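You operate a simulated robot arm through the tools that you are given. There is no shell and no other tool.

You are at the controls of a simulated robot arm. One attempt, no reset.

JOB
Clean the yellow cartridge on the pad tray and print a test stripe.
Fine: it stands in the rack; green tank button once wets the pad; one full stripe on the test card; back in its slot; leave the rest. Set down upright: what you pick out.

The check looks at the end state, three seconds after you hand in, the way a careful person would. Anything else that was tipped, shoved, dropped, spilled or broken makes it a failure.

ROBOT AND FRAMES
A 6-joint arm with a two-finger parallel gripper, fixed in place. Base frame: the origin is at the foot of the arm, x ahead of it, y to its left, z up; the work surface is at about z = 0.006. Units: m, rad, N and s.
With the tool pointing down near the work surface it reaches from about 0.14 to 0.58 m from the base axis. Its first joint turns from -1.152 to 1.152 rad. Payload 2.1 kg.
Tool frame: the origin (TCP) lies between the finger pads and is the grasp point; the fingertips stand 0.03 m ahead of it; z points along the fingers, y is the line along which they close. The gripper opens to 0.094 m. The fingers are 0.028 m wide and 0.01 m thick; the gripper's body (0.05 by 0.096 m) begins 0.055 m behind the TCP.
Orientation is told as [roll, pitch, yaw] about the base's x, y, z axes, in that order, counted from this pose: with the fingers straight down and closing along the base's y, the tool's x points along the base's -x, its y along +y and its z along -z.

CONTROLS
- The arm moves only by the tool move_arm. Its argument "motion" is a list of rows, each a list of 7 numbers: the opening in per cent of the stroke, from 0 (shut) to 100 (fully open), then the shift along the base's x, y, z in m, then the turn, a rotation vector about the base's x, y, z in rad. In form: [[fingers, tx, ty, tz, rx, ry, rz], ...]. A call has 1 to 20 rows; each row is the pose to reach, as a shift and turn from the pose commanded when the call began. Rows are played at 5 a second. More than 0.05 m and 0.15 rad between two rows, or a gripper value outside its range, and nothing of the call is played. A pose out of reach is approached as far as the arm can. The call stops where the force on the tool passes 40 N (or 10 N more than at its start, if that is more) or the arm is blocked; 0.2 s more then pass. Each finger travels about 0.072 m/s and halts on what it meets, pressing with about 38 N; the grip force reading is that of the motor and also rises with nothing between the fingers. The clock runs only during rows and for 0.2 s after the last one: add rows that repeat a pose to give the fingers time. The reply holds the time, the measured pose of the TCP, the force on the tool along the base axes, the opening and the grip force, in the units named above and with some noise, with the torque about the TCP (base axes, N m) and any sound that the robot's microphone picked up.
- Cameras (640 x 400 px; columns grow to the right, rows downward): "scene" is fixed at [0.071, -0.3918, 0.4773]; the picture's right is [0.55, -0.84, 0.00], its down [-0.53, -0.35, -0.77] and it looks along [0.64, 0.42, -0.64] (base axes); focal length 290 px, centre (320, 200). "wrist" rides on the gripper at [0.076, 0.014, -0.102] in the tool frame; the picture's right is [-0.18, 0.98, 0.00], its down [-0.75, -0.14, -0.64] and it looks along [-0.63, -0.12, 0.77] (tool axes); focal length 243 px, centre (320, 200). There is no depth. A picture from a camera that has moved, and an enlarged one, comes with that camera's place and axes in the base frame and with its lens.
- get_image(camera): a new picture of that camera. It takes no simulated time.
- close_up(camera, box): a new picture of the part [left, top, right, bottom] of that camera's present view, enlarged. It takes no simulated time.
- sign_off(): hands the job in; it is judged then, once.

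Nothing tells you positions but the pictures and the camera data. Unless the task says otherwise, let go and move clear before handing in.

The tools are called after ">>>" by a JSON object that holds its "method" and its "body". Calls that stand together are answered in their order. move_arm: Moves the arm, as the interface text tells. Its arguments: {"type":"object","properties":{"motion":{"type":"array","items":{"type":"array","items":{"type":"number"}}}},"required":["motion"]} The other tools are called the same way: get_image (camera) takes a picture; close_up (camera, box) takes an enlarged picture of a part of a camera's view; sign_off () hands the job in.

At the start:

```text
time_s: 0.0
tcp_pos: [0.306, -0.0303, 0.2754]
orientation: [0.0, 0.0, -0.001]
contact_force: [-0.1, 0.2, 0.1]
moment: [0.0, -0.01, 0.0]
opening: 0.0942
grip_force: 0.1
```

scene: 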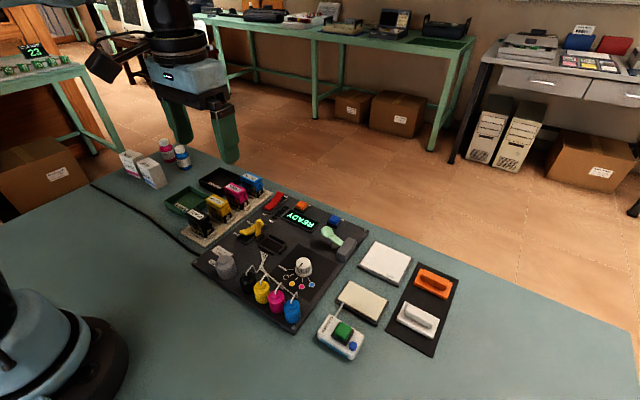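
wrist: 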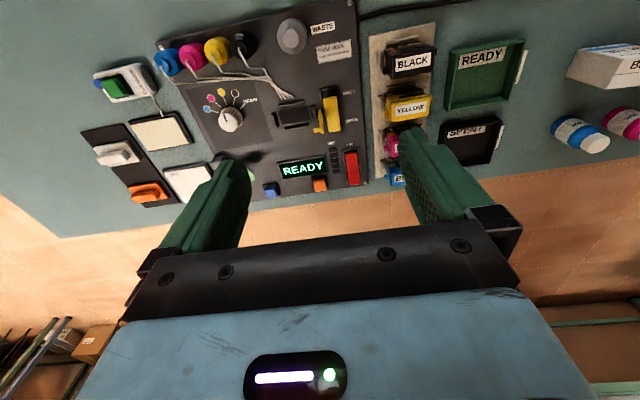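

I see a bench with a cartridge rack (black, yellow, magenta, cyan), a dark machine with a READY display, coloured tanks, a pad tray, white cards, and a remote with a green button. I'll take close-ups before moving.

>>> {"method": "close_up", "body": {"camera": "scene", "box": [160, 150, 320, 250]}}

>>> {"method": "close_up", "body": {"camera": "scene", "box": [190, 180, 350, 330]}}

>>> {"method": "close_up", "body": {"camera": "scene", "box": [300, 220, 480, 370]}}

>>> {"method": "close_up", "body": {"camera": "wrist", "box": [80, 0, 280, 210]}}

>>> {"method": "close_up", "body": {"camera": "wrist", "box": [240, 0, 440, 200]}}

>>> {"method": "close_up", "body": {"camera": "wrist", "box": [360, 10, 540, 200]}}

```text
4.00 times, centred on (240, 200) of scene
camera zoom: at [0.071, -0.3918, 0.4773], right [0.55, -0.84, 0.0], down [-0.53, -0.35, -0.77], along [0.64, 0.42, -0.64], focal length 1160 px, centre (640, 200)
```

zoom: 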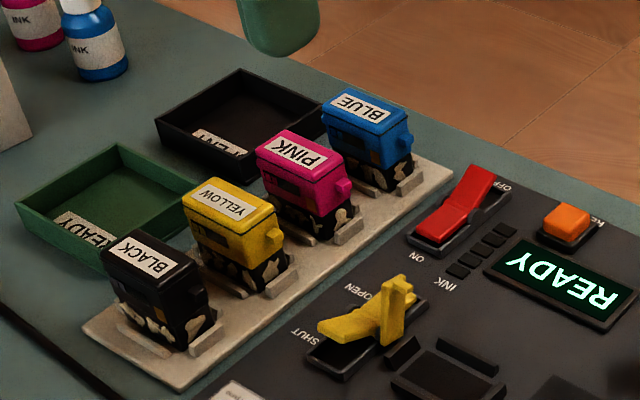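

```text
2.67 times, centred on (270, 255) of scene
camera zoom: at [0.071, -0.3918, 0.4773], right [0.55, -0.84, 0.0], down [-0.53, -0.35, -0.77], along [0.64, 0.42, -0.64], focal length 773 px, centre (453, 53)
```

zoom: 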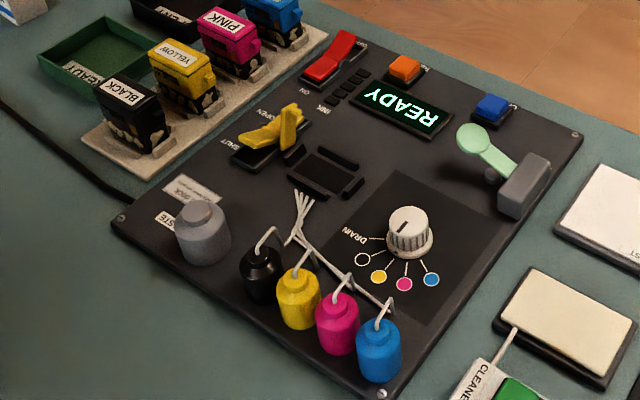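

```text
2.67 times, centred on (390, 295) of scene
camera zoom: at [0.071, -0.3918, 0.4773], right [0.55, -0.84, 0.0], down [-0.53, -0.35, -0.77], along [0.64, 0.42, -0.64], focal length 773 px, centre (133, -53)
```

zoom: 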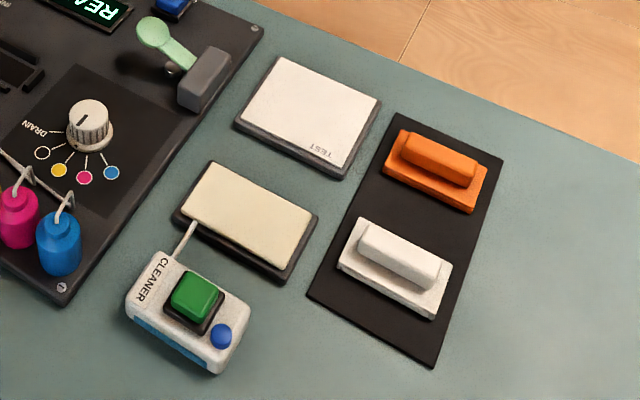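

```text
1.90 times, centred on (180, 105) of wrist
camera zoom: at [0.2291, -0.0176, 0.3786], right [0.18, 0.98, 0.0], down [0.75, -0.14, 0.64], along [0.63, -0.12, -0.77], focal length 462 px, centre (587, 381)
```

zoom: 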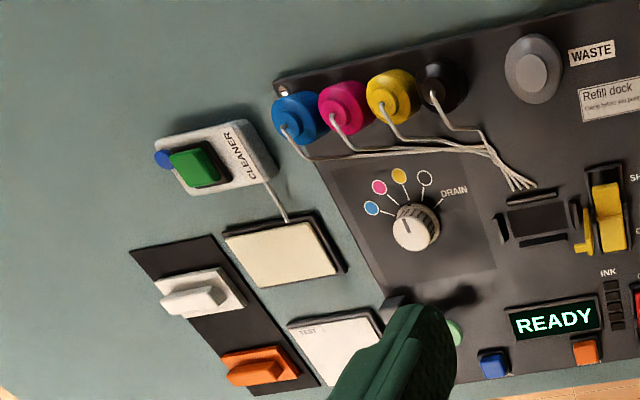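

```text
2.00 times, centred on (340, 100) of wrist
camera zoom: at [0.2291, -0.0176, 0.3786], right [0.18, 0.98, 0.0], down [0.75, -0.14, 0.64], along [0.63, -0.12, -0.77], focal length 485 px, centre (280, 400)
```

zoom: 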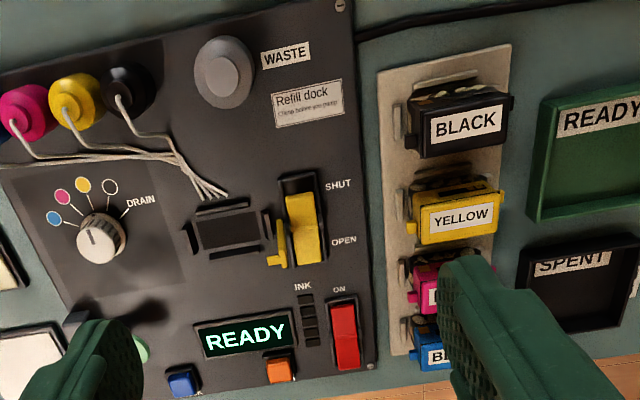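

```text
2.11 times, centred on (450, 105) of wrist
camera zoom: at [0.2291, -0.0176, 0.3786], right [0.18, 0.98, 0.0], down [0.75, -0.14, 0.64], along [0.63, -0.12, -0.77], focal length 511 px, centre (46, 400)
```

zoom: 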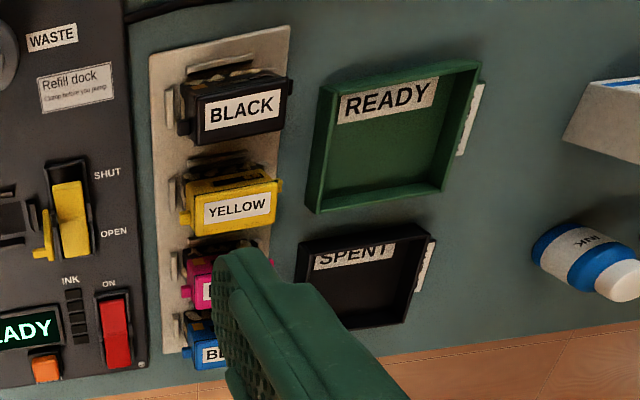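

The cleaner tank with the green button is near (0.27, -0.306), the pad near (0.342, -0.304), the test card near (0.447, -0.303) and the yellow cartridge near (0.364, 0.079). I'll shut the fingers, go above the tank for a better look, and refine these positions.

>>> {"method": "move_arm", "body": {"motion": [[80, 0, -0.045, -0.01, 0, 0, 0], [60, -0.005, -0.09, -0.02, 0, 0, 0], [40, -0.01, -0.135, -0.03, 0, 0, 0], [20, -0.015, -0.18, -0.045, 0, 0, 0], [0, -0.02, -0.225, -0.06, 0, 0, 0], [0, -0.025, -0.265, -0.075, 0, 0, 0], [0, -0.025, -0.265, -0.075, 0, 0, 0], [0, -0.025, -0.265, -0.075, 0, 0, 0]]}}

>>> {"method": "get_image", "body": {"camera": "wrist"}}

>>> {"method": "get_image", "body": {"camera": "scene"}}

```text
time_s: 1.8
tcp_pos: [0.2775, -0.2934, 0.2014]
orientation: [-0.002, -0.001, 0.001]
contact_force: [0.4, -0.2, -0.6]
moment: [0.02, 0.02, 0.01]
opening: 0.0001
grip_force: 33.5
```

```text
taken
camera wrist: at [0.2022, -0.2806, 0.3037], right [0.18, 0.98, 0.0], down [0.75, -0.14, 0.64], along [0.63, -0.12, -0.77], focal length 243 px, centre (320, 200)
```

wrist: 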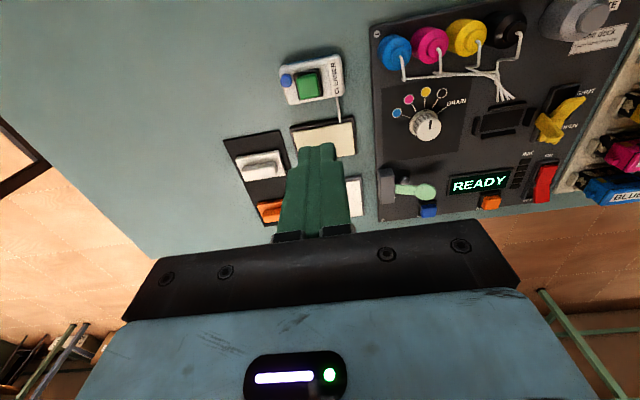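

```text
taken
```

scene: 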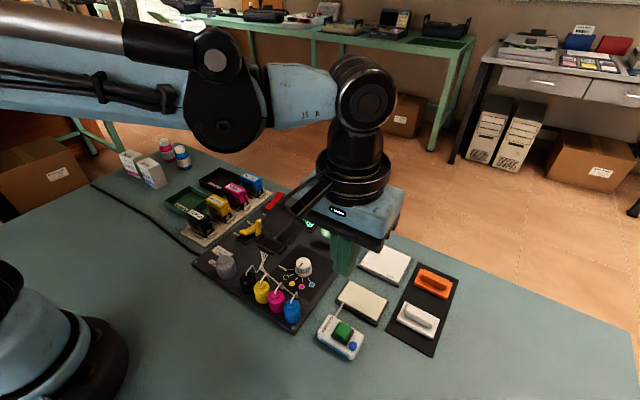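

The tool is above the tank area. I'll zoom in on the green button, pad and card from here.

>>> {"method": "close_up", "body": {"camera": "wrist", "box": [220, 40, 380, 140]}}

>>> {"method": "close_up", "body": {"camera": "wrist", "box": [220, 110, 380, 210]}}

>>> {"method": "close_up", "body": {"camera": "scene", "box": [300, 300, 380, 370]}}

>>> {"method": "close_up", "body": {"camera": "scene", "box": [325, 225, 445, 335]}}

```text
4.00 times, centred on (300, 90) of wrist
camera zoom: at [0.2022, -0.2806, 0.3037], right [0.18, 0.98, 0.0], down [0.75, -0.14, 0.64], along [0.63, -0.12, -0.77], focal length 970 px, centre (400, 640)
```

zoom: 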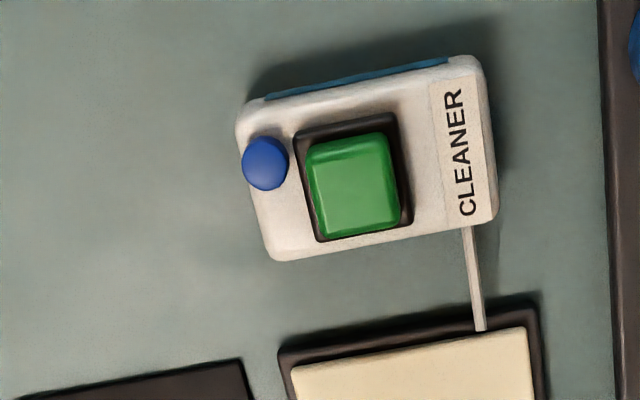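

```text
4.00 times, centred on (300, 160) of wrist
camera zoom: at [0.2022, -0.2806, 0.3037], right [0.18, 0.98, 0.0], down [0.75, -0.14, 0.64], along [0.63, -0.12, -0.77], focal length 970 px, centre (400, 360)
```

zoom: 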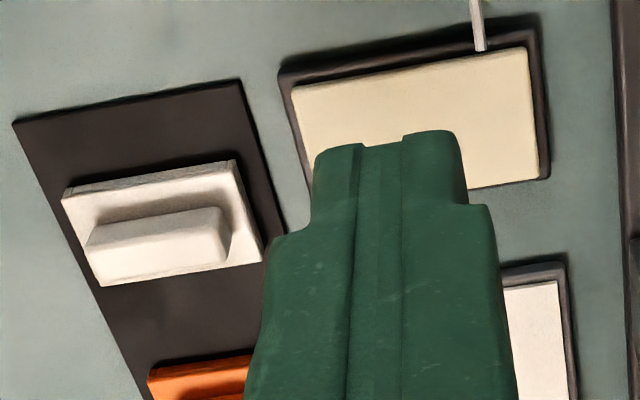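

```text
5.71 times, centred on (340, 335) of scene
camera zoom: at [0.071, -0.3918, 0.4773], right [0.55, -0.84, 0.0], down [-0.53, -0.35, -0.77], along [0.64, 0.42, -0.64], focal length 1657 px, centre (206, -571)
```

zoom: 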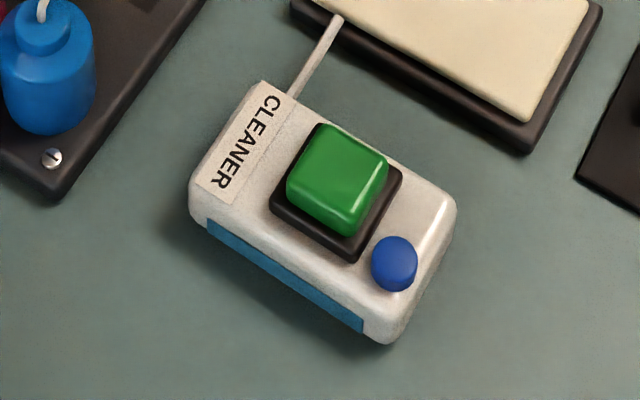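

```text
3.64 times, centred on (385, 280) of scene
camera zoom: at [0.071, -0.3918, 0.4773], right [0.55, -0.84, 0.0], down [-0.53, -0.35, -0.77], along [0.64, 0.42, -0.64], focal length 1054 px, centre (84, -91)
```

zoom: 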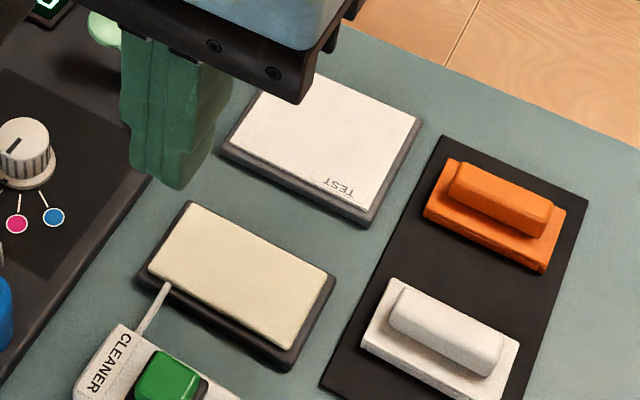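

The green button's top centre is about (0.268, -0.305, 0.040), with the blue button beside it on the -y side. I'll go down to a hover just above it and check the alignment.

>>> {"method": "move_arm", "body": {"motion": [[0, -0.005, -0.005, -0.03, 0, 0, 0], [0, -0.01, -0.009, -0.065, 0, 0, 0], [0, -0.01, -0.009, -0.1, 0, 0, 0], [0, -0.01, -0.009, -0.115, 0, 0, 0], [0, -0.01, -0.009, -0.115, 0, 0, 0]]}}

>>> {"method": "close_up", "body": {"camera": "wrist", "box": [220, 80, 420, 205]}}

>>> {"method": "close_up", "body": {"camera": "scene", "box": [290, 280, 400, 370]}}

```text
time_s: 3.0
tcp_pos: [0.2711, -0.3029, 0.085]
orientation: [-0.001, 0.001, 0.001]
contact_force: [1.6, -0.1, 0.4]
moment: [0.0, 0.03, 0.01]
opening: 0.0003
grip_force: 33.2
```

```text
3.20 times, centred on (320, 142) of wrist
camera zoom: at [0.1928, -0.2902, 0.1884], right [0.18, 0.98, 0.0], down [0.75, -0.14, 0.64], along [0.63, -0.12, -0.77], focal length 776 px, centre (320, 384)
```

zoom: 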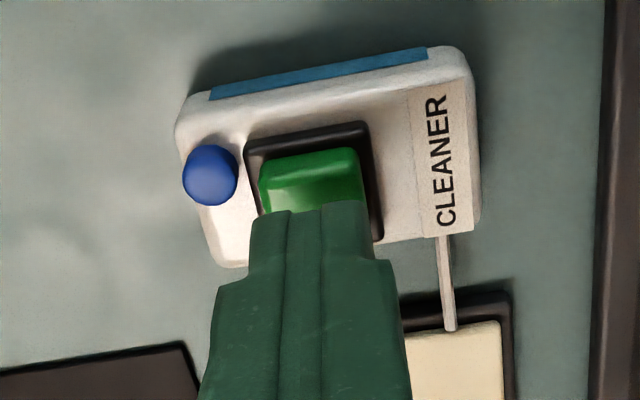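

```text
4.44 times, centred on (345, 325) of scene
camera zoom: at [0.071, -0.3918, 0.4773], right [0.55, -0.84, 0.0], down [-0.53, -0.35, -0.77], along [0.64, 0.42, -0.64], focal length 1288 px, centre (209, -356)
```

zoom: 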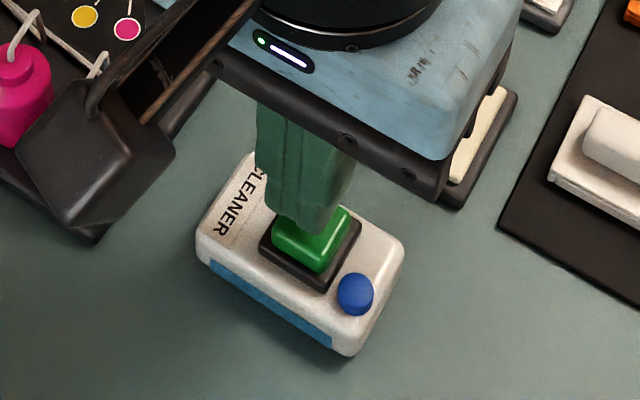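

The shut fingertips are squarely above the green button and clear of the blue one. I'll press in small steps and watch for force and sound.

>>> {"method": "move_arm", "body": {"motion": [[0, -0.001, 0, -0.004, 0, 0, 0], [0, -0.001, 0, -0.008, 0, 0, 0], [0, -0.001, 0, -0.012, 0, 0, 0], [0, -0.001, 0, -0.014, 0, 0, 0], [0, -0.001, 0, -0.016, 0, 0, 0], [0, -0.001, 0, -0.017, 0, 0, 0]]}}

>>> {"method": "close_up", "body": {"camera": "scene", "box": [290, 280, 400, 370]}}

```text
time_s: 4.4
tcp_pos: [0.2702, -0.3034, 0.0693]
orientation: [0.0, -0.001, -0.002]
contact_force: [1.0, -0.2, 0.6]
moment: [0.02, -0.01, 0.01]
opening: 0.0
grip_force: 32.8
```

```text
4.44 times, centred on (345, 325) of scene
camera zoom: at [0.071, -0.3918, 0.4773], right [0.55, -0.84, 0.0], down [-0.53, -0.35, -0.77], along [0.64, 0.42, -0.64], focal length 1288 px, centre (209, -356)
```

zoom: 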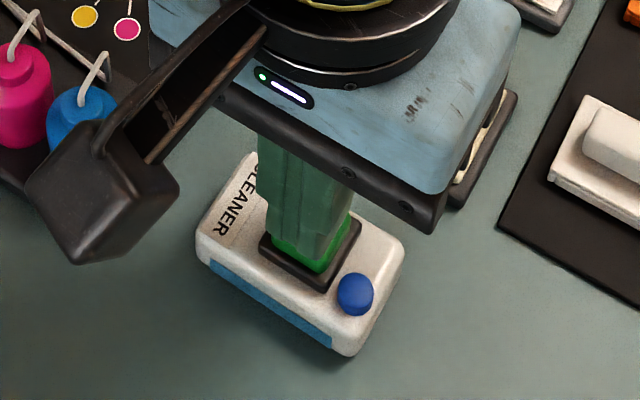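

The tip is right at the button's top with almost no force yet. I'll keep pressing in 1 mm steps.

>>> {"method": "move_arm", "body": {"motion": [[0, 0, 0, -0.001, 0, 0, 0], [0, 0, 0, -0.002, 0, 0, 0], [0, 0, 0, -0.003, 0, 0, 0], [0, 0, 0, -0.004, 0, 0, 0]]}}

```text
time_s: 5.4
tcp_pos: [0.2691, -0.3038, 0.0636]
orientation: [-0.001, -0.002, -0.001]
contact_force: [-1.1, -1.0, 1.7]
moment: [-0.02, -0.04, 0.0]
opening: 0.0
grip_force: 33.1
heard: click
```

A click was heard, so the button was pressed once. I'll lift straight up and check that the pad looks wet.

>>> {"method": "move_arm", "body": {"motion": [[0, 0, 0, 0.01, 0, 0, 0], [0, 0, 0, 0.04, 0, 0, 0], [0, 0, 0.02, 0.08, 0, 0, 0], [0, 0, 0.05, 0.12, 0, 0, 0], [0, 0.0, 0.095, 0.14, 0, 0, 0], [0, 0, 0.14, 0.14, 0, 0, 0]]}}

>>> {"method": "close_up", "body": {"camera": "scene", "box": [300, 220, 480, 370]}}

>>> {"method": "get_image", "body": {"camera": "wrist"}}

```text
time_s: 6.8
tcp_pos: [0.2709, -0.1646, 0.2044]
orientation: [0.001, 0.0, -0.001]
contact_force: [0.2, -0.1, 0.2]
moment: [0.01, 0.03, 0.03]
opening: 0.0
grip_force: 33.0
```

```text
2.67 times, centred on (390, 295) of scene
camera zoom: at [0.071, -0.3918, 0.4773], right [0.55, -0.84, 0.0], down [-0.53, -0.35, -0.77], along [0.64, 0.42, -0.64], focal length 773 px, centre (133, -53)
```

zoom: 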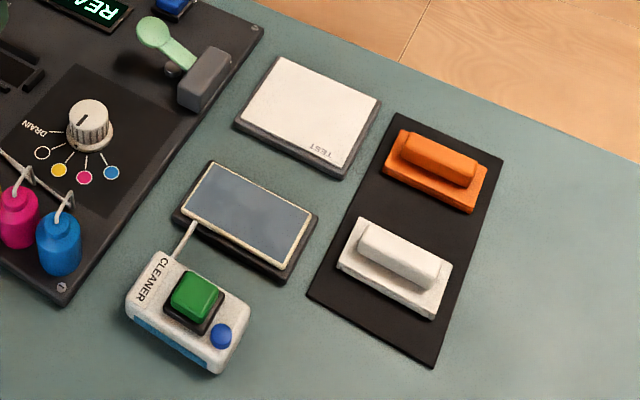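

```text
taken
camera wrist: at [0.1926, -0.1514, 0.307], right [0.18, 0.98, 0.0], down [0.75, -0.14, 0.64], along [0.63, -0.12, -0.77], focal length 243 px, centre (320, 200)
```

wrist: 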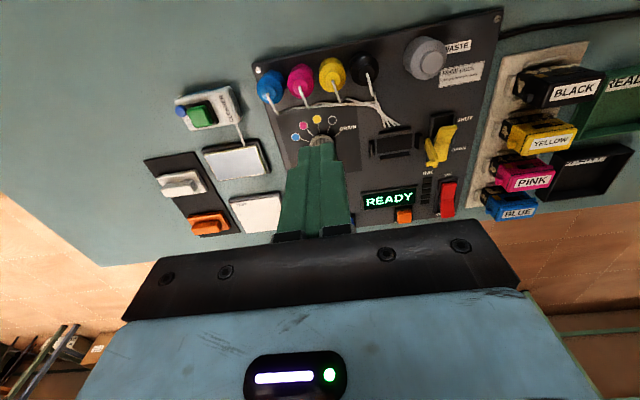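

The pad is now wet all over. Next I move over to the rack to look closely at the yellow cartridge.

>>> {"method": "close_up", "body": {"camera": "wrist", "box": [140, 80, 300, 250]}}

>>> {"method": "move_arm", "body": {"motion": [[0, 0.01, 0.045, 0, 0, 0, 0], [0, 0.02, 0.09, 0, 0, 0, 0], [20, 0.03, 0.135, 0, 0, 0, 0], [40, 0.04, 0.175, -0.01, 0, 0, 0], [60, 0.05, 0.21, -0.02, 0, 0, 0], [80, 0.05, 0.24, -0.02, 0, 0, 0], [100, 0.05, 0.244, -0.02, 0, 0, 0], [100, 0.05, 0.244, -0.02, 0, 0, 0]]}}

>>> {"method": "get_image", "body": {"camera": "wrist"}}

>>> {"method": "close_up", "body": {"camera": "wrist", "box": [240, 60, 400, 160]}}

>>> {"method": "close_up", "body": {"camera": "scene", "box": [180, 170, 276, 230]}}

```text
2.35 times, centred on (220, 165) of wrist
camera zoom: at [0.1926, -0.1514, 0.307], right [0.18, 0.98, 0.0], down [0.75, -0.14, 0.64], along [0.63, -0.12, -0.77], focal length 571 px, centre (555, 282)
```

zoom: 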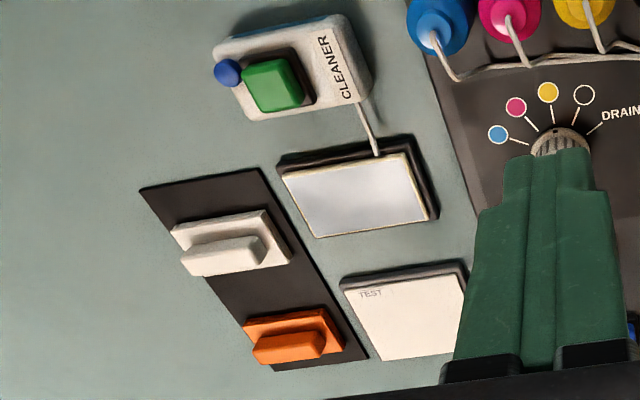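

```text
time_s: 8.6
tcp_pos: [0.3199, 0.0801, 0.1832]
orientation: [0.001, 0.0, 0.0]
contact_force: [0.3, -0.5, 0.5]
moment: [0.0, -0.01, 0.02]
opening: 0.0942
grip_force: 0.2
```

```text
taken
camera wrist: at [0.2426, 0.0927, 0.2864], right [0.18, 0.98, 0.0], down [0.75, -0.14, 0.64], along [0.63, -0.12, -0.77], focal length 243 px, centre (320, 200)
```

wrist: 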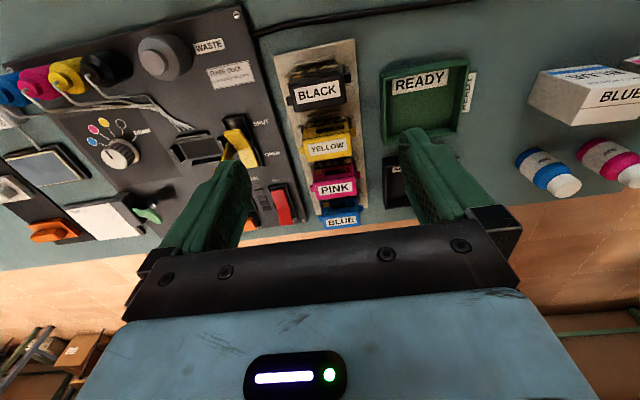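

```text
4.00 times, centred on (320, 110) of wrist
camera zoom: at [0.2426, 0.0927, 0.2864], right [0.18, 0.98, 0.0], down [0.75, -0.14, 0.64], along [0.63, -0.12, -0.77], focal length 970 px, centre (320, 560)
```

zoom: 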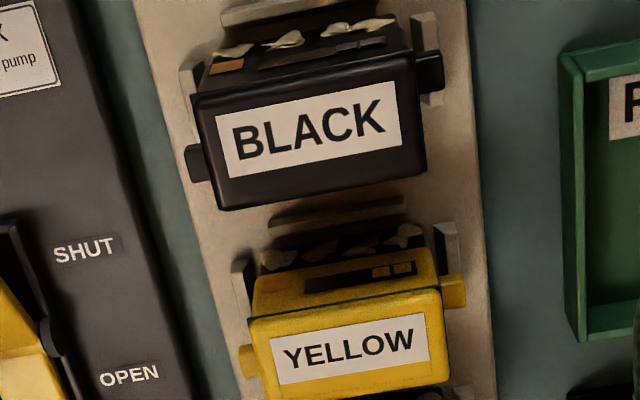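

```text
6.67 times, centred on (228, 200) of scene
camera zoom: at [0.071, -0.3918, 0.4773], right [0.55, -0.84, 0.0], down [-0.53, -0.35, -0.77], along [0.64, 0.42, -0.64], focal length 1933 px, centre (933, 200)
```

zoom: 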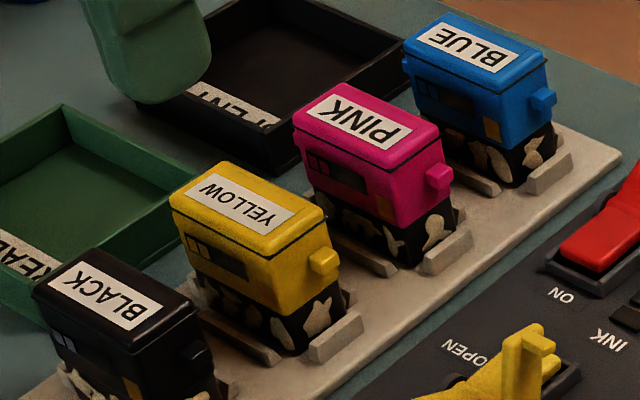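

The yellow cartridge's top centre is about (0.363, 0.079, 0.054), roughly 26 mm thick in x and 45 mm long in y, with end ears. I'll turn the gripper -90° so it closes along x on the flat faces, then narrow the opening and look again.

>>> {"method": "move_arm", "body": {"motion": [[90, 0.004, 0, 0, 0, 0, -0.14], [80, 0.008, 0, 0, 0, 0, -0.28], [70, 0.012, 0, 0, 0, 0, -0.42], [60, 0.016, 0, 0, 0, 0, -0.56], [51, 0.02, 0, 0, 0, 0, -0.7], [51, 0.024, 0, 0, 0, 0, -0.84], [51, 0.028, 0, 0, 0, 0, -0.98], [51, 0.032, 0, 0, 0, 0, -1.12], [51, 0.036, 0, 0, 0, 0, -1.26], [51, 0.04, 0, -0.01, 0, 0, -1.4], [51, 0.044, 0, -0.02, 0, 0, -1.5], [51, 0.044, 0, -0.03, 0, 0, -1.5708], [51, 0.044, 0, -0.03, 0, 0, -1.5708]]}}

>>> {"method": "get_image", "body": {"camera": "wrist"}}

>>> {"method": "close_up", "body": {"camera": "scene", "box": [170, 130, 298, 230]}}

```text
time_s: 11.4
tcp_pos: [0.3643, 0.0811, 0.1546]
orientation: [-0.001, 0.0, -1.574]
contact_force: [-0.2, 0.0, 0.1]
moment: [0.02, -0.01, 0.02]
opening: 0.0477
grip_force: 0.0
```

```text
taken
camera wrist: at [0.3775, 0.1547, 0.2573], right [0.98, -0.19, 0.0], down [-0.14, -0.75, 0.64], along [-0.12, -0.63, -0.77], focal length 243 px, centre (320, 200)
```

wrist: 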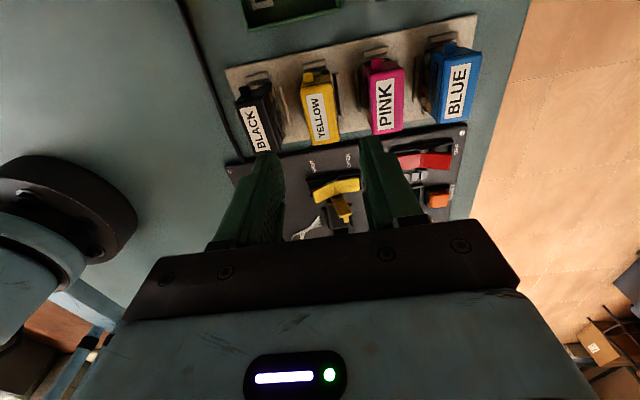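

```text
4.00 times, centred on (234, 180) of scene
camera zoom: at [0.071, -0.3918, 0.4773], right [0.55, -0.84, 0.0], down [-0.53, -0.35, -0.77], along [0.64, 0.42, -0.64], focal length 1160 px, centre (664, 280)
```

zoom: 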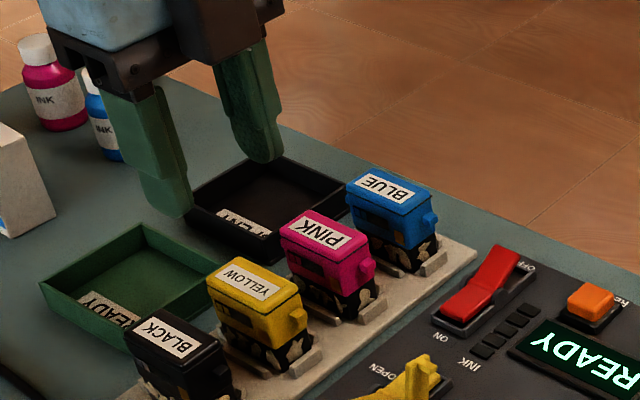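

The gripper is turned and straddles the yellow cartridge from above. I'll measure it once more from this new viewpoint before going down.

>>> {"method": "close_up", "body": {"camera": "wrist", "box": [250, 50, 410, 150]}}

```text
4.00 times, centred on (330, 100) of wrist
camera zoom: at [0.3775, 0.1547, 0.2573], right [0.98, -0.19, 0.0], down [-0.14, -0.75, 0.64], along [-0.12, -0.63, -0.77], focal length 970 px, centre (280, 600)
```

zoom: 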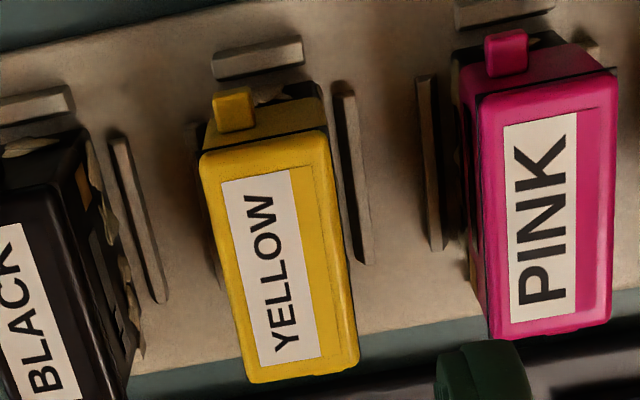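

The cartridge centre comes out at (0.364, 0.0795), under the TCP and square to the base axes. I'll descend so the tips reach z≈0.028, above the slot rails, then close.

>>> {"method": "move_arm", "body": {"motion": [[51, 0.0005, 0.001, -0.03, 0, 0, 0], [51, 0.0005, 0.001, -0.06, 0, 0, 0], [51, 0.0005, 0.001, -0.08, 0, 0, 0], [51, 0.0005, 0.001, -0.097, 0, 0, 0], [51, 0.0005, 0.001, -0.097, 0, 0, 0]]}}

>>> {"method": "close_up", "body": {"camera": "wrist", "box": [240, 80, 400, 220]}}

>>> {"method": "close_up", "body": {"camera": "scene", "box": [170, 150, 290, 240]}}

```text
time_s: 12.6
tcp_pos: [0.3631, 0.0785, 0.0591]
orientation: [0.002, -0.001, -1.572]
contact_force: [0.0, -0.1, 0.5]
moment: [0.0, 0.02, 0.01]
opening: 0.0479
grip_force: 0.0
```

```text
2.86 times, centred on (320, 150) of wrist
camera zoom: at [0.3772, 0.154, 0.1617], right [0.98, -0.18, 0.0], down [-0.14, -0.75, 0.64], along [-0.12, -0.63, -0.77], focal length 693 px, centre (320, 343)
```

zoom: 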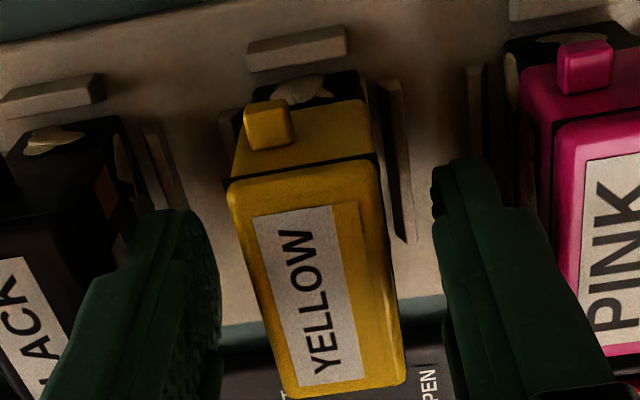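

```text
4.44 times, centred on (230, 195) of scene
camera zoom: at [0.071, -0.3918, 0.4773], right [0.55, -0.84, 0.0], down [-0.53, -0.35, -0.77], along [0.64, 0.42, -0.64], focal length 1288 px, centre (720, 222)
```

zoom: 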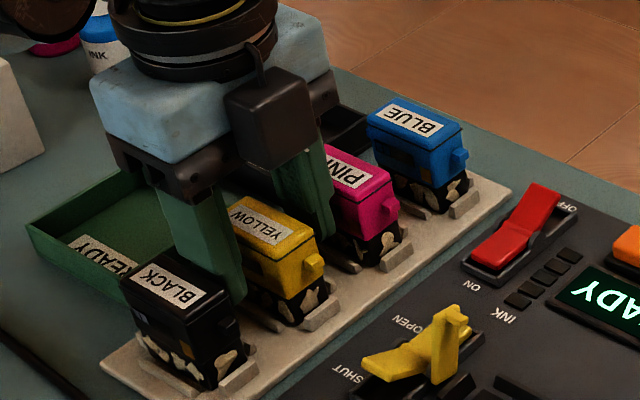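

The fingers straddle the cartridge evenly with clearance to its neighbours. I'll nudge 1 mm in +x and close gently.

>>> {"method": "move_arm", "body": {"motion": [[51, 0.0013, 0, 0, 0, 0, 0], [42, 0.0013, 0, 0, 0, 0, 0], [34, 0.0013, 0, 0, 0, 0, 0], [28, 0.0013, 0, 0, 0, 0, 0], [22, 0.0013, 0, 0, 0, 0, 0], [15, 0.0013, 0, 0, 0, 0, 0], [15, 0.0013, 0, 0, 0, 0, 0]]}}

>>> {"method": "close_up", "body": {"camera": "wrist", "box": [240, 80, 400, 220]}}

```text
time_s: 14.2
tcp_pos: [0.3649, 0.0801, 0.0596]
orientation: [0.001, 0.0, -1.572]
contact_force: [0.4, 0.2, 0.4]
moment: [-0.01, 0.0, 0.04]
opening: 0.0294
grip_force: 38.1
```

```text
2.86 times, centred on (320, 150) of wrist
camera zoom: at [0.3787, 0.1541, 0.1616], right [0.98, -0.18, 0.0], down [-0.14, -0.75, 0.64], along [-0.12, -0.63, -0.77], focal length 693 px, centre (320, 343)
```

zoom: 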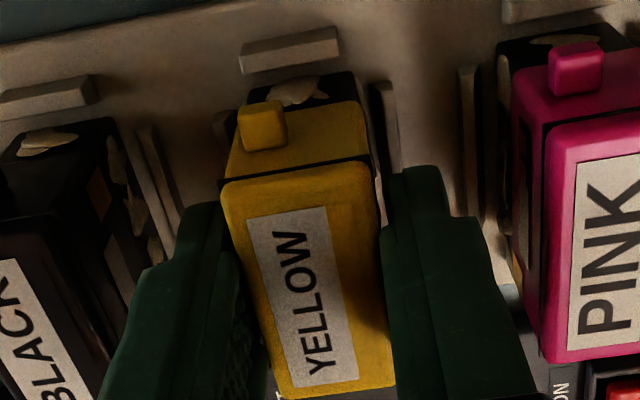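

The cartridge is gripped at 29 mm opening. I'll lift straight up slowly and check that only it comes along.

>>> {"method": "move_arm", "body": {"motion": [[15, 0, 0, 0.01, 0, 0, 0], [15, 0, 0, 0.025, 0, 0, 0], [15, 0, 0, 0.05, 0, 0, 0], [15, 0, 0, 0.085, 0, 0, 0], [15, 0, 0, 0.12, 0, 0, 0], [15, 0, 0, 0.12, 0, 0, 0]]}}

>>> {"method": "get_image", "body": {"camera": "scene"}}

>>> {"method": "close_up", "body": {"camera": "scene", "box": [180, 110, 276, 230]}}

>>> {"method": "get_image", "body": {"camera": "wrist"}}

```text
time_s: 15.6
tcp_pos: [0.367, 0.0804, 0.1775]
orientation: [-0.001, 0.0, -1.569]
contact_force: [0.3, 0.6, -1.2]
moment: [-0.04, -0.01, 0.01]
opening: 0.0295
grip_force: 38.3
```

```text
taken
```

scene: 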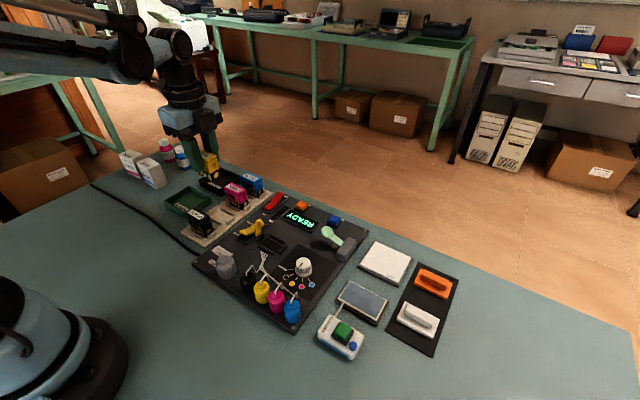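

```text
3.33 times, centred on (228, 170) of scene
camera zoom: at [0.071, -0.3918, 0.4773], right [0.55, -0.84, 0.0], down [-0.53, -0.35, -0.77], along [0.64, 0.42, -0.64], focal length 966 px, centre (627, 300)
```

zoom: 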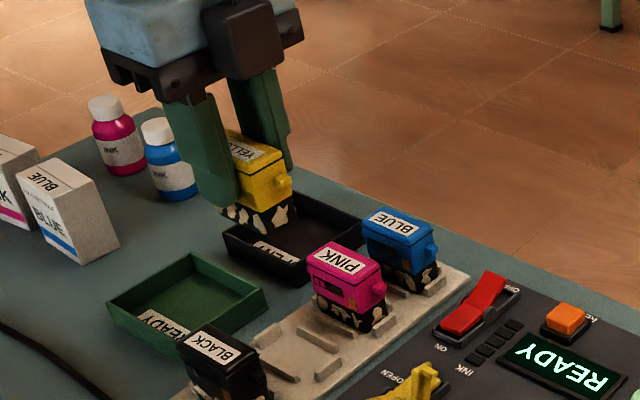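

```text
taken
camera wrist: at [0.3796, 0.1554, 0.2802], right [0.98, -0.18, 0.0], down [-0.14, -0.75, 0.64], along [-0.12, -0.63, -0.77], focal length 243 px, centre (320, 200)
```

wrist: 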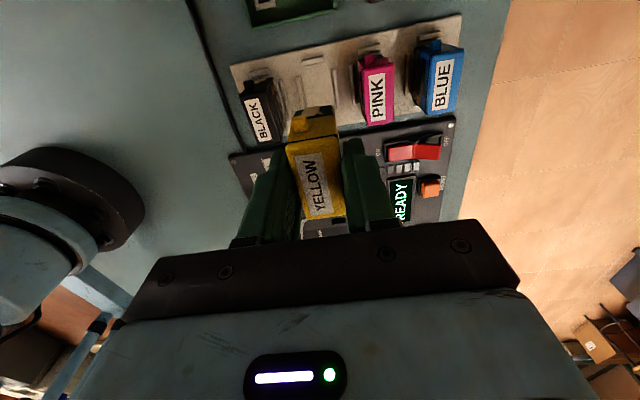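

>>> {"method": "close_up", "body": {"camera": "scene", "box": [190, 140, 250, 185]}}

>>> {"method": "close_up", "body": {"camera": "wrist", "box": [250, 40, 400, 240]}}

>>> {"method": "close_up", "body": {"camera": "scene", "box": [200, 200, 270, 245]}}

```text
8.89 times, centred on (220, 162) of scene
camera zoom: at [0.071, -0.3918, 0.4773], right [0.55, -0.84, 0.0], down [-0.53, -0.35, -0.77], along [0.64, 0.42, -0.64], focal length 2577 px, centre (1209, 533)
```

zoom: 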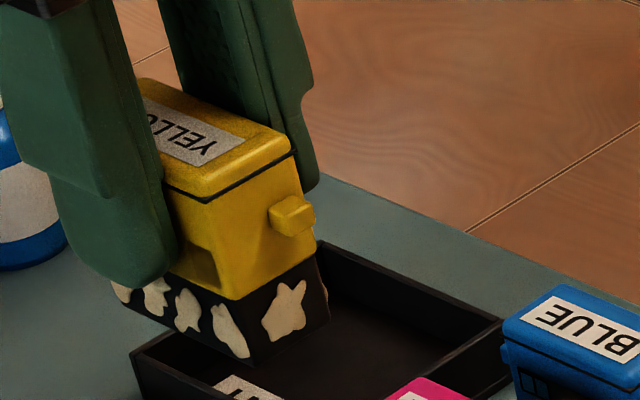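

```text
2.00 times, centred on (325, 140) of wrist
camera zoom: at [0.3796, 0.1554, 0.2802], right [0.98, -0.18, 0.0], down [-0.14, -0.75, 0.64], along [-0.12, -0.63, -0.77], focal length 485 px, centre (310, 320)
```

zoom: 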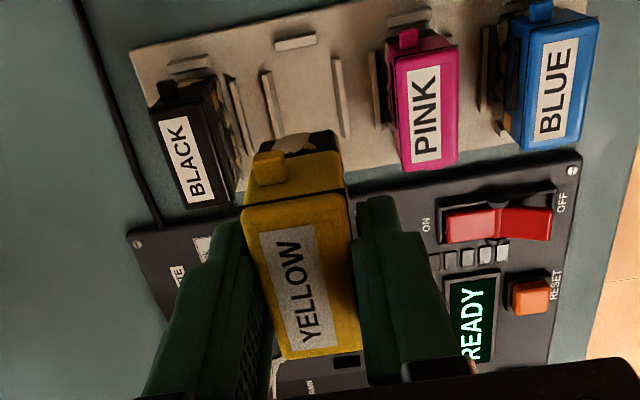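

```text
8.89 times, centred on (235, 222) of scene
camera zoom: at [0.071, -0.3918, 0.4773], right [0.55, -0.84, 0.0], down [-0.53, -0.35, -0.77], along [0.64, 0.42, -0.64], focal length 2577 px, centre (1076, 0)
```

zoom: 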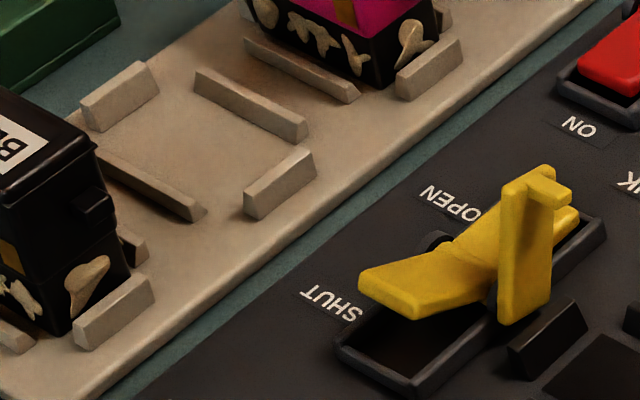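

Only the yellow cartridge came up, its black lower part crusted with pale dried ink, and its bottom sits about 0.05 m below the TCP. I'll carry it over to the pad, centred near (0.347, -0.302), keeping it level and high.

>>> {"method": "move_arm", "body": {"motion": [[15, -0.001, -0.035, 0.008, 0, 0, 0], [15, -0.003, -0.08, 0.012, 0, 0, 0], [15, -0.005, -0.125, 0.012, 0, 0, 0], [15, -0.007, -0.17, 0.012, 0, 0, 0], [15, -0.009, -0.215, 0.012, 0, 0, 0], [15, -0.011, -0.26, 0.012, 0, 0, 0], [15, -0.013, -0.305, 0.007, 0, 0, 0], [15, -0.016, -0.345, -0.01, 0, 0, 0], [15, -0.019, -0.381, -0.03, 0, 0, 0], [15, -0.019, -0.381, -0.05, 0, 0, 0], [15, -0.019, -0.381, -0.05, 0, 0, 0]]}}

>>> {"method": "get_image", "body": {"camera": "wrist"}}

>>> {"method": "close_up", "body": {"camera": "scene", "box": [300, 180, 460, 340]}}

```text
time_s: 18.0
tcp_pos: [0.3468, -0.3017, 0.1256]
orientation: [0.0, -0.001, -1.572]
contact_force: [0.9, -0.2, -1.5]
moment: [0.02, 0.0, 0.0]
opening: 0.0292
grip_force: 38.5
```

```text
taken
camera wrist: at [0.361, -0.2268, 0.2288], right [0.98, -0.18, 0.0], down [-0.14, -0.75, 0.64], along [-0.12, -0.63, -0.77], focal length 243 px, centre (320, 200)
```

wrist: 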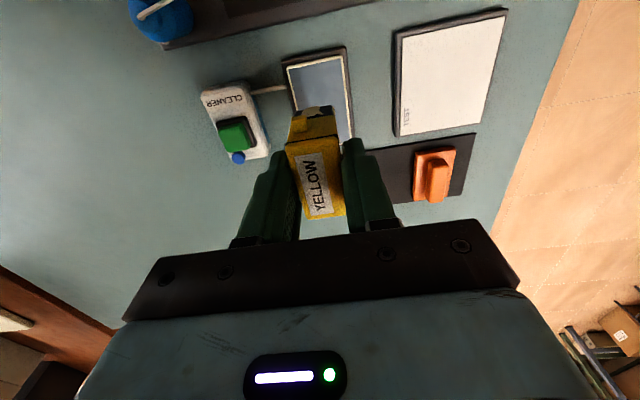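

```text
2.50 times, centred on (380, 260) of scene
camera zoom: at [0.071, -0.3918, 0.4773], right [0.55, -0.84, 0.0], down [-0.53, -0.35, -0.77], along [0.64, 0.42, -0.64], focal length 725 px, centre (170, 50)
```

zoom: 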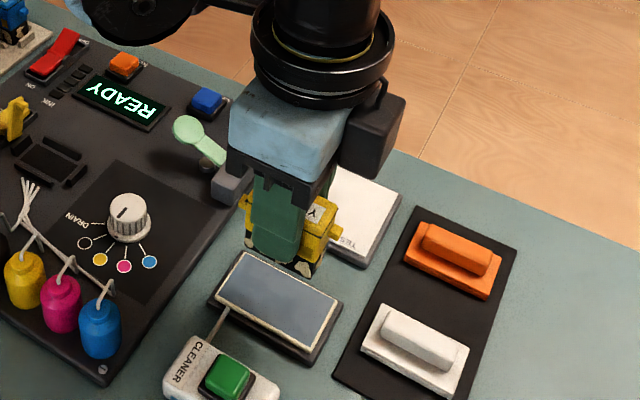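

The cartridge hangs above the wet pad. I'll zoom in on the pad, tray edges and card from here to fix the stroke limits.

>>> {"method": "close_up", "body": {"camera": "wrist", "box": [190, 20, 390, 150]}}

>>> {"method": "close_up", "body": {"camera": "wrist", "box": [340, 0, 540, 210]}}

>>> {"method": "close_up", "body": {"camera": "scene", "box": [340, 220, 410, 310]}}

```text
3.08 times, centred on (290, 85) of wrist
camera zoom: at [0.361, -0.2268, 0.2288], right [0.98, -0.18, 0.0], down [-0.14, -0.75, 0.64], along [-0.12, -0.63, -0.77], focal length 746 px, centre (412, 554)
```

zoom: 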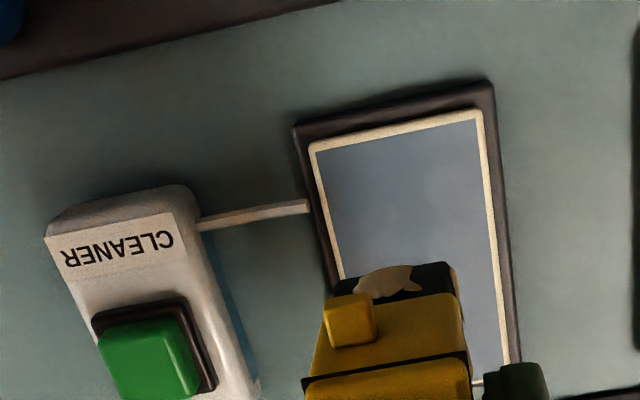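

```text
1.90 times, centred on (440, 105) of wrist
camera zoom: at [0.361, -0.2268, 0.2288], right [0.98, -0.18, 0.0], down [-0.14, -0.75, 0.64], along [-0.12, -0.63, -0.77], focal length 462 px, centre (91, 381)
```

zoom: 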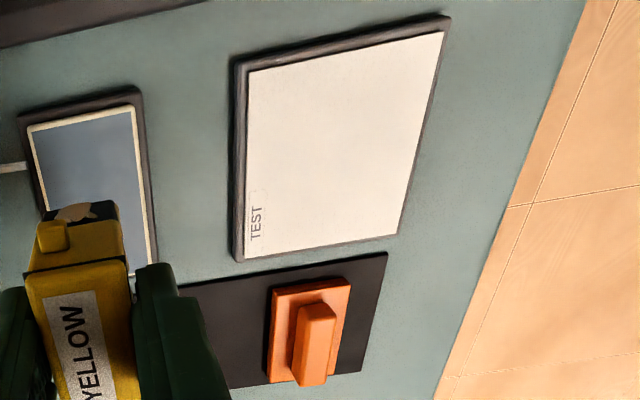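

```text
4.44 times, centred on (375, 265) of scene
camera zoom: at [0.071, -0.3918, 0.4773], right [0.55, -0.84, 0.0], down [-0.53, -0.35, -0.77], along [0.64, 0.42, -0.64], focal length 1288 px, centre (76, -89)
```

zoom: 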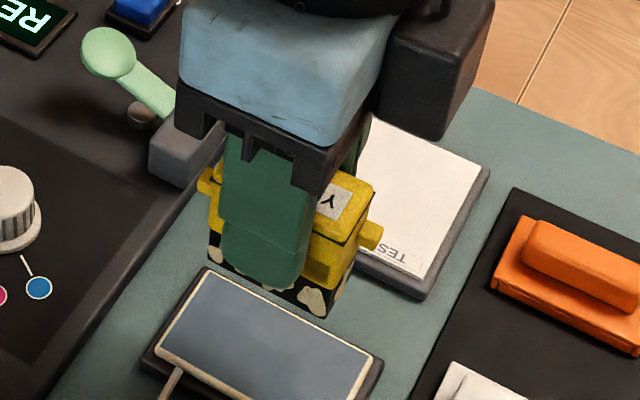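

The pad spans about x 0.327–0.372, y -0.338–-0.264, and the card about x 0.417–0.488, y -0.34–-0.26, with the orange block starting at y≈-0.356. I'll lower the cartridge toward the pad in small steps and watch for contact force.

>>> {"method": "move_arm", "body": {"motion": [[15, 0.001, 0.002, -0.02, 0, 0, 0], [15, 0.001, 0.002, -0.04, 0, 0, 0], [15, 0.001, 0.002, -0.048, 0, 0, 0], [15, 0.001, 0.002, -0.051, 0, 0, 0], [15, 0.001, 0.002, -0.053, 0, 0, 0], [15, 0.001, 0.002, -0.053, 0, 0, 0]]}}

>>> {"method": "close_up", "body": {"camera": "scene", "box": [330, 250, 420, 340]}}

```text
time_s: 19.4
tcp_pos: [0.3481, -0.3002, 0.0744]
orientation: [-0.003, 0.001, -1.572]
contact_force: [1.1, -0.8, -0.1]
moment: [0.0, -0.04, 0.01]
opening: 0.0294
grip_force: 38.2
```

```text
4.44 times, centred on (375, 295) of scene
camera zoom: at [0.071, -0.3918, 0.4773], right [0.55, -0.84, 0.0], down [-0.53, -0.35, -0.77], along [0.64, 0.42, -0.64], focal length 1288 px, centre (76, -222)
```

zoom: 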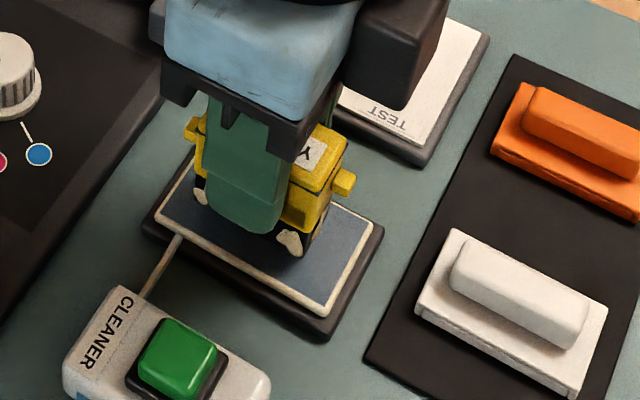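

No contact yet; the bottom is just above the pad. I'll continue in 1 mm steps.

>>> {"method": "move_arm", "body": {"motion": [[15, 0, 0, -0.0015, 0, 0, 0], [15, 0, 0, -0.003, 0, 0, 0], [15, 0, 0, -0.0045, 0, 0, 0], [15, 0, 0, -0.0045, 0, 0, 0]]}}

```text
time_s: 20.4
tcp_pos: [0.347, -0.298, 0.07]
orientation: [0.001, 0.001, -1.572]
contact_force: [1.4, -0.4, -0.7]
moment: [0.0, 0.0, -0.03]
opening: 0.0296
grip_force: 37.7
```

>>> {"method": "move_arm", "body": {"motion": [[15, 0, 0, -0.001, 0, 0, 0], [15, 0, 0, -0.002, 0, 0, 0], [15, 0, 0, -0.003, 0, 0, 0], [15, 0, 0, -0.003, 0, 0, 0]]}}

>>> {"method": "close_up", "body": {"camera": "scene", "box": [330, 250, 420, 340]}}

```text
time_s: 21.4
tcp_pos: [0.349, -0.2981, 0.0677]
orientation: [0.0, 0.0, -1.571]
contact_force: [0.4, -0.3, -0.1]
moment: [-0.01, -0.03, 0.0]
opening: 0.0295
grip_force: 37.7
```

```text
4.44 times, centred on (375, 295) of scene
camera zoom: at [0.071, -0.3918, 0.4773], right [0.55, -0.84, 0.0], down [-0.53, -0.35, -0.77], along [0.64, 0.42, -0.64], focal length 1288 px, centre (76, -222)
```

zoom: 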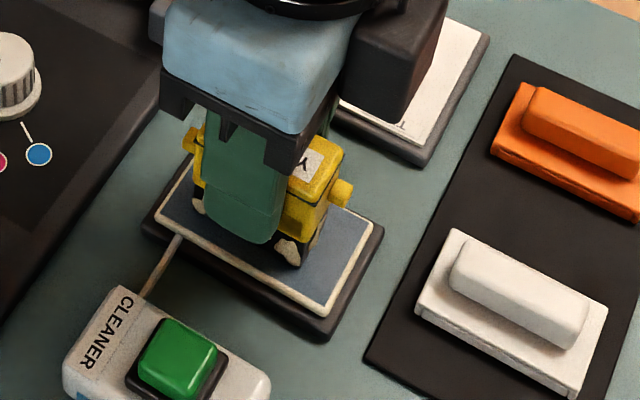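

>>> {"method": "move_arm", "body": {"motion": [[15, 0, 0, -0.001, 0, 0, 0], [15, 0, 0, -0.002, 0, 0, 0], [15, 0, 0, -0.003, 0, 0, 0], [15, 0, 0, -0.003, 0, 0, 0]]}}

```text
time_s: 22.4
tcp_pos: [0.349, -0.2993, 0.0666]
orientation: [0.0, -0.001, -1.571]
contact_force: [0.8, -2.2, 31.1]
moment: [-0.02, -0.01, 0.04]
opening: 0.0296
grip_force: 37.6
```

Contact: 31 N with the TCP at about 0.066. I'll ease off by about 1.3 mm to a light pressing force before wiping.

>>> {"method": "move_arm", "body": {"motion": [[15, 0, 0, 0.0007, 0, 0, 0], [15, 0, 0, 0.0013, 0, 0, 0], [15, 0, 0, 0.0013, 0, 0, 0]]}}

```text
time_s: 23.2
tcp_pos: [0.3475, -0.2986, 0.0644]
orientation: [0.0, -0.001, -1.572]
contact_force: [0.7, 0.1, -0.4]
moment: [0.01, -0.02, -0.01]
opening: 0.0297
grip_force: 38.2
```

>>> {"method": "move_arm", "body": {"motion": [[15, 0, 0, -0.0004, 0, 0, 0], [15, 0, 0, -0.0004, 0, 0, 0]]}}

```text
time_s: 23.8
tcp_pos: [0.3486, -0.2983, 0.0651]
orientation: [0.0, -0.001, -1.571]
contact_force: [0.5, 0.1, -0.5]
moment: [-0.01, -0.02, 0.04]
opening: 0.0294
grip_force: 38.3
```

>>> {"method": "move_arm", "body": {"motion": [[15, 0, 0, -0.0003, 0, 0, 0], [15, 0, 0, -0.0003, 0, 0, 0]]}}

```text
time_s: 24.4
tcp_pos: [0.3487, -0.2976, 0.0642]
orientation: [0.001, 0.0, -1.569]
contact_force: [0.0, -0.5, 5.3]
moment: [0.06, 0.01, 0.01]
opening: 0.0293
grip_force: 37.6
```

I have a light 5 N contact. Now I'll wipe back and forth along y (±12 mm), staying on the pad.

>>> {"method": "move_arm", "body": {"motion": [[15, 0, -0.004, -0.0001, 0, 0, 0], [15, 0, -0.008, -0.0001, 0, 0, 0], [15, 0, -0.012, -0.0001, 0, 0, 0], [15, 0, -0.006, -0.0001, 0, 0, 0], [15, 0, 0, -0.0001, 0, 0, 0], [15, 0, 0.006, -0.0001, 0, 0, 0], [15, 0, 0.012, -0.0001, 0, 0, 0], [15, 0, 0.006, -0.0001, 0, 0, 0], [15, 0, 0, -0.0001, 0, 0, 0], [15, 0, -0.006, -0.0001, 0, 0, 0], [15, 0, -0.012, -0.0001, 0, 0, 0], [15, 0, -0.006, -0.0001, 0, 0, 0], [15, 0, 0, -0.0001, 0, 0, 0], [15, 0, 0.006, -0.0001, 0, 0, 0], [15, 0, 0.012, -0.0001, 0, 0, 0], [15, 0, 0.006, -0.0001, 0, 0, 0], [15, 0, 0, -0.0001, 0, 0, 0]]}}

>>> {"method": "close_up", "body": {"camera": "scene", "box": [330, 250, 420, 340]}}

>>> {"method": "close_up", "body": {"camera": "wrist", "box": [220, 40, 420, 240]}}

```text
time_s: 28.0
tcp_pos: [0.348, -0.2963, 0.0641]
orientation: [0.004, 0.003, -1.568]
contact_force: [2.1, 11.5, 26.2]
moment: [0.31, -0.05, 0.01]
opening: 0.0296
grip_force: 37.8
```

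```text
4.44 times, centred on (375, 295) of scene
camera zoom: at [0.0709, -0.3917, 0.4773], right [0.55, -0.84, 0.0], down [-0.53, -0.35, -0.77], along [0.64, 0.42, -0.64], focal length 1288 px, centre (76, -222)
```

zoom: 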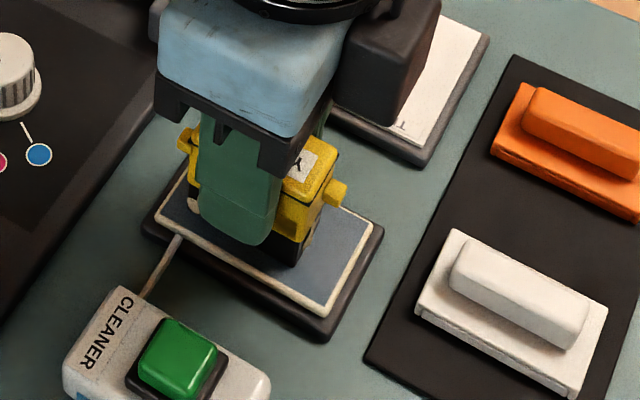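

```text
2.00 times, centred on (320, 140) of wrist
camera zoom: at [0.3612, -0.2221, 0.1675], right [0.98, -0.18, 0.0], down [-0.14, -0.76, 0.64], along [-0.12, -0.63, -0.77], focal length 485 px, centre (320, 320)
```

zoom: 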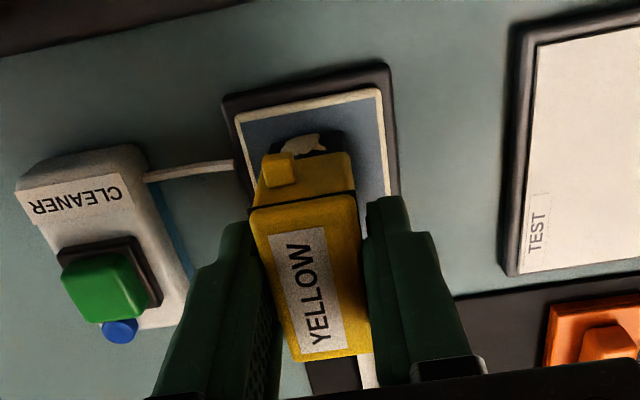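

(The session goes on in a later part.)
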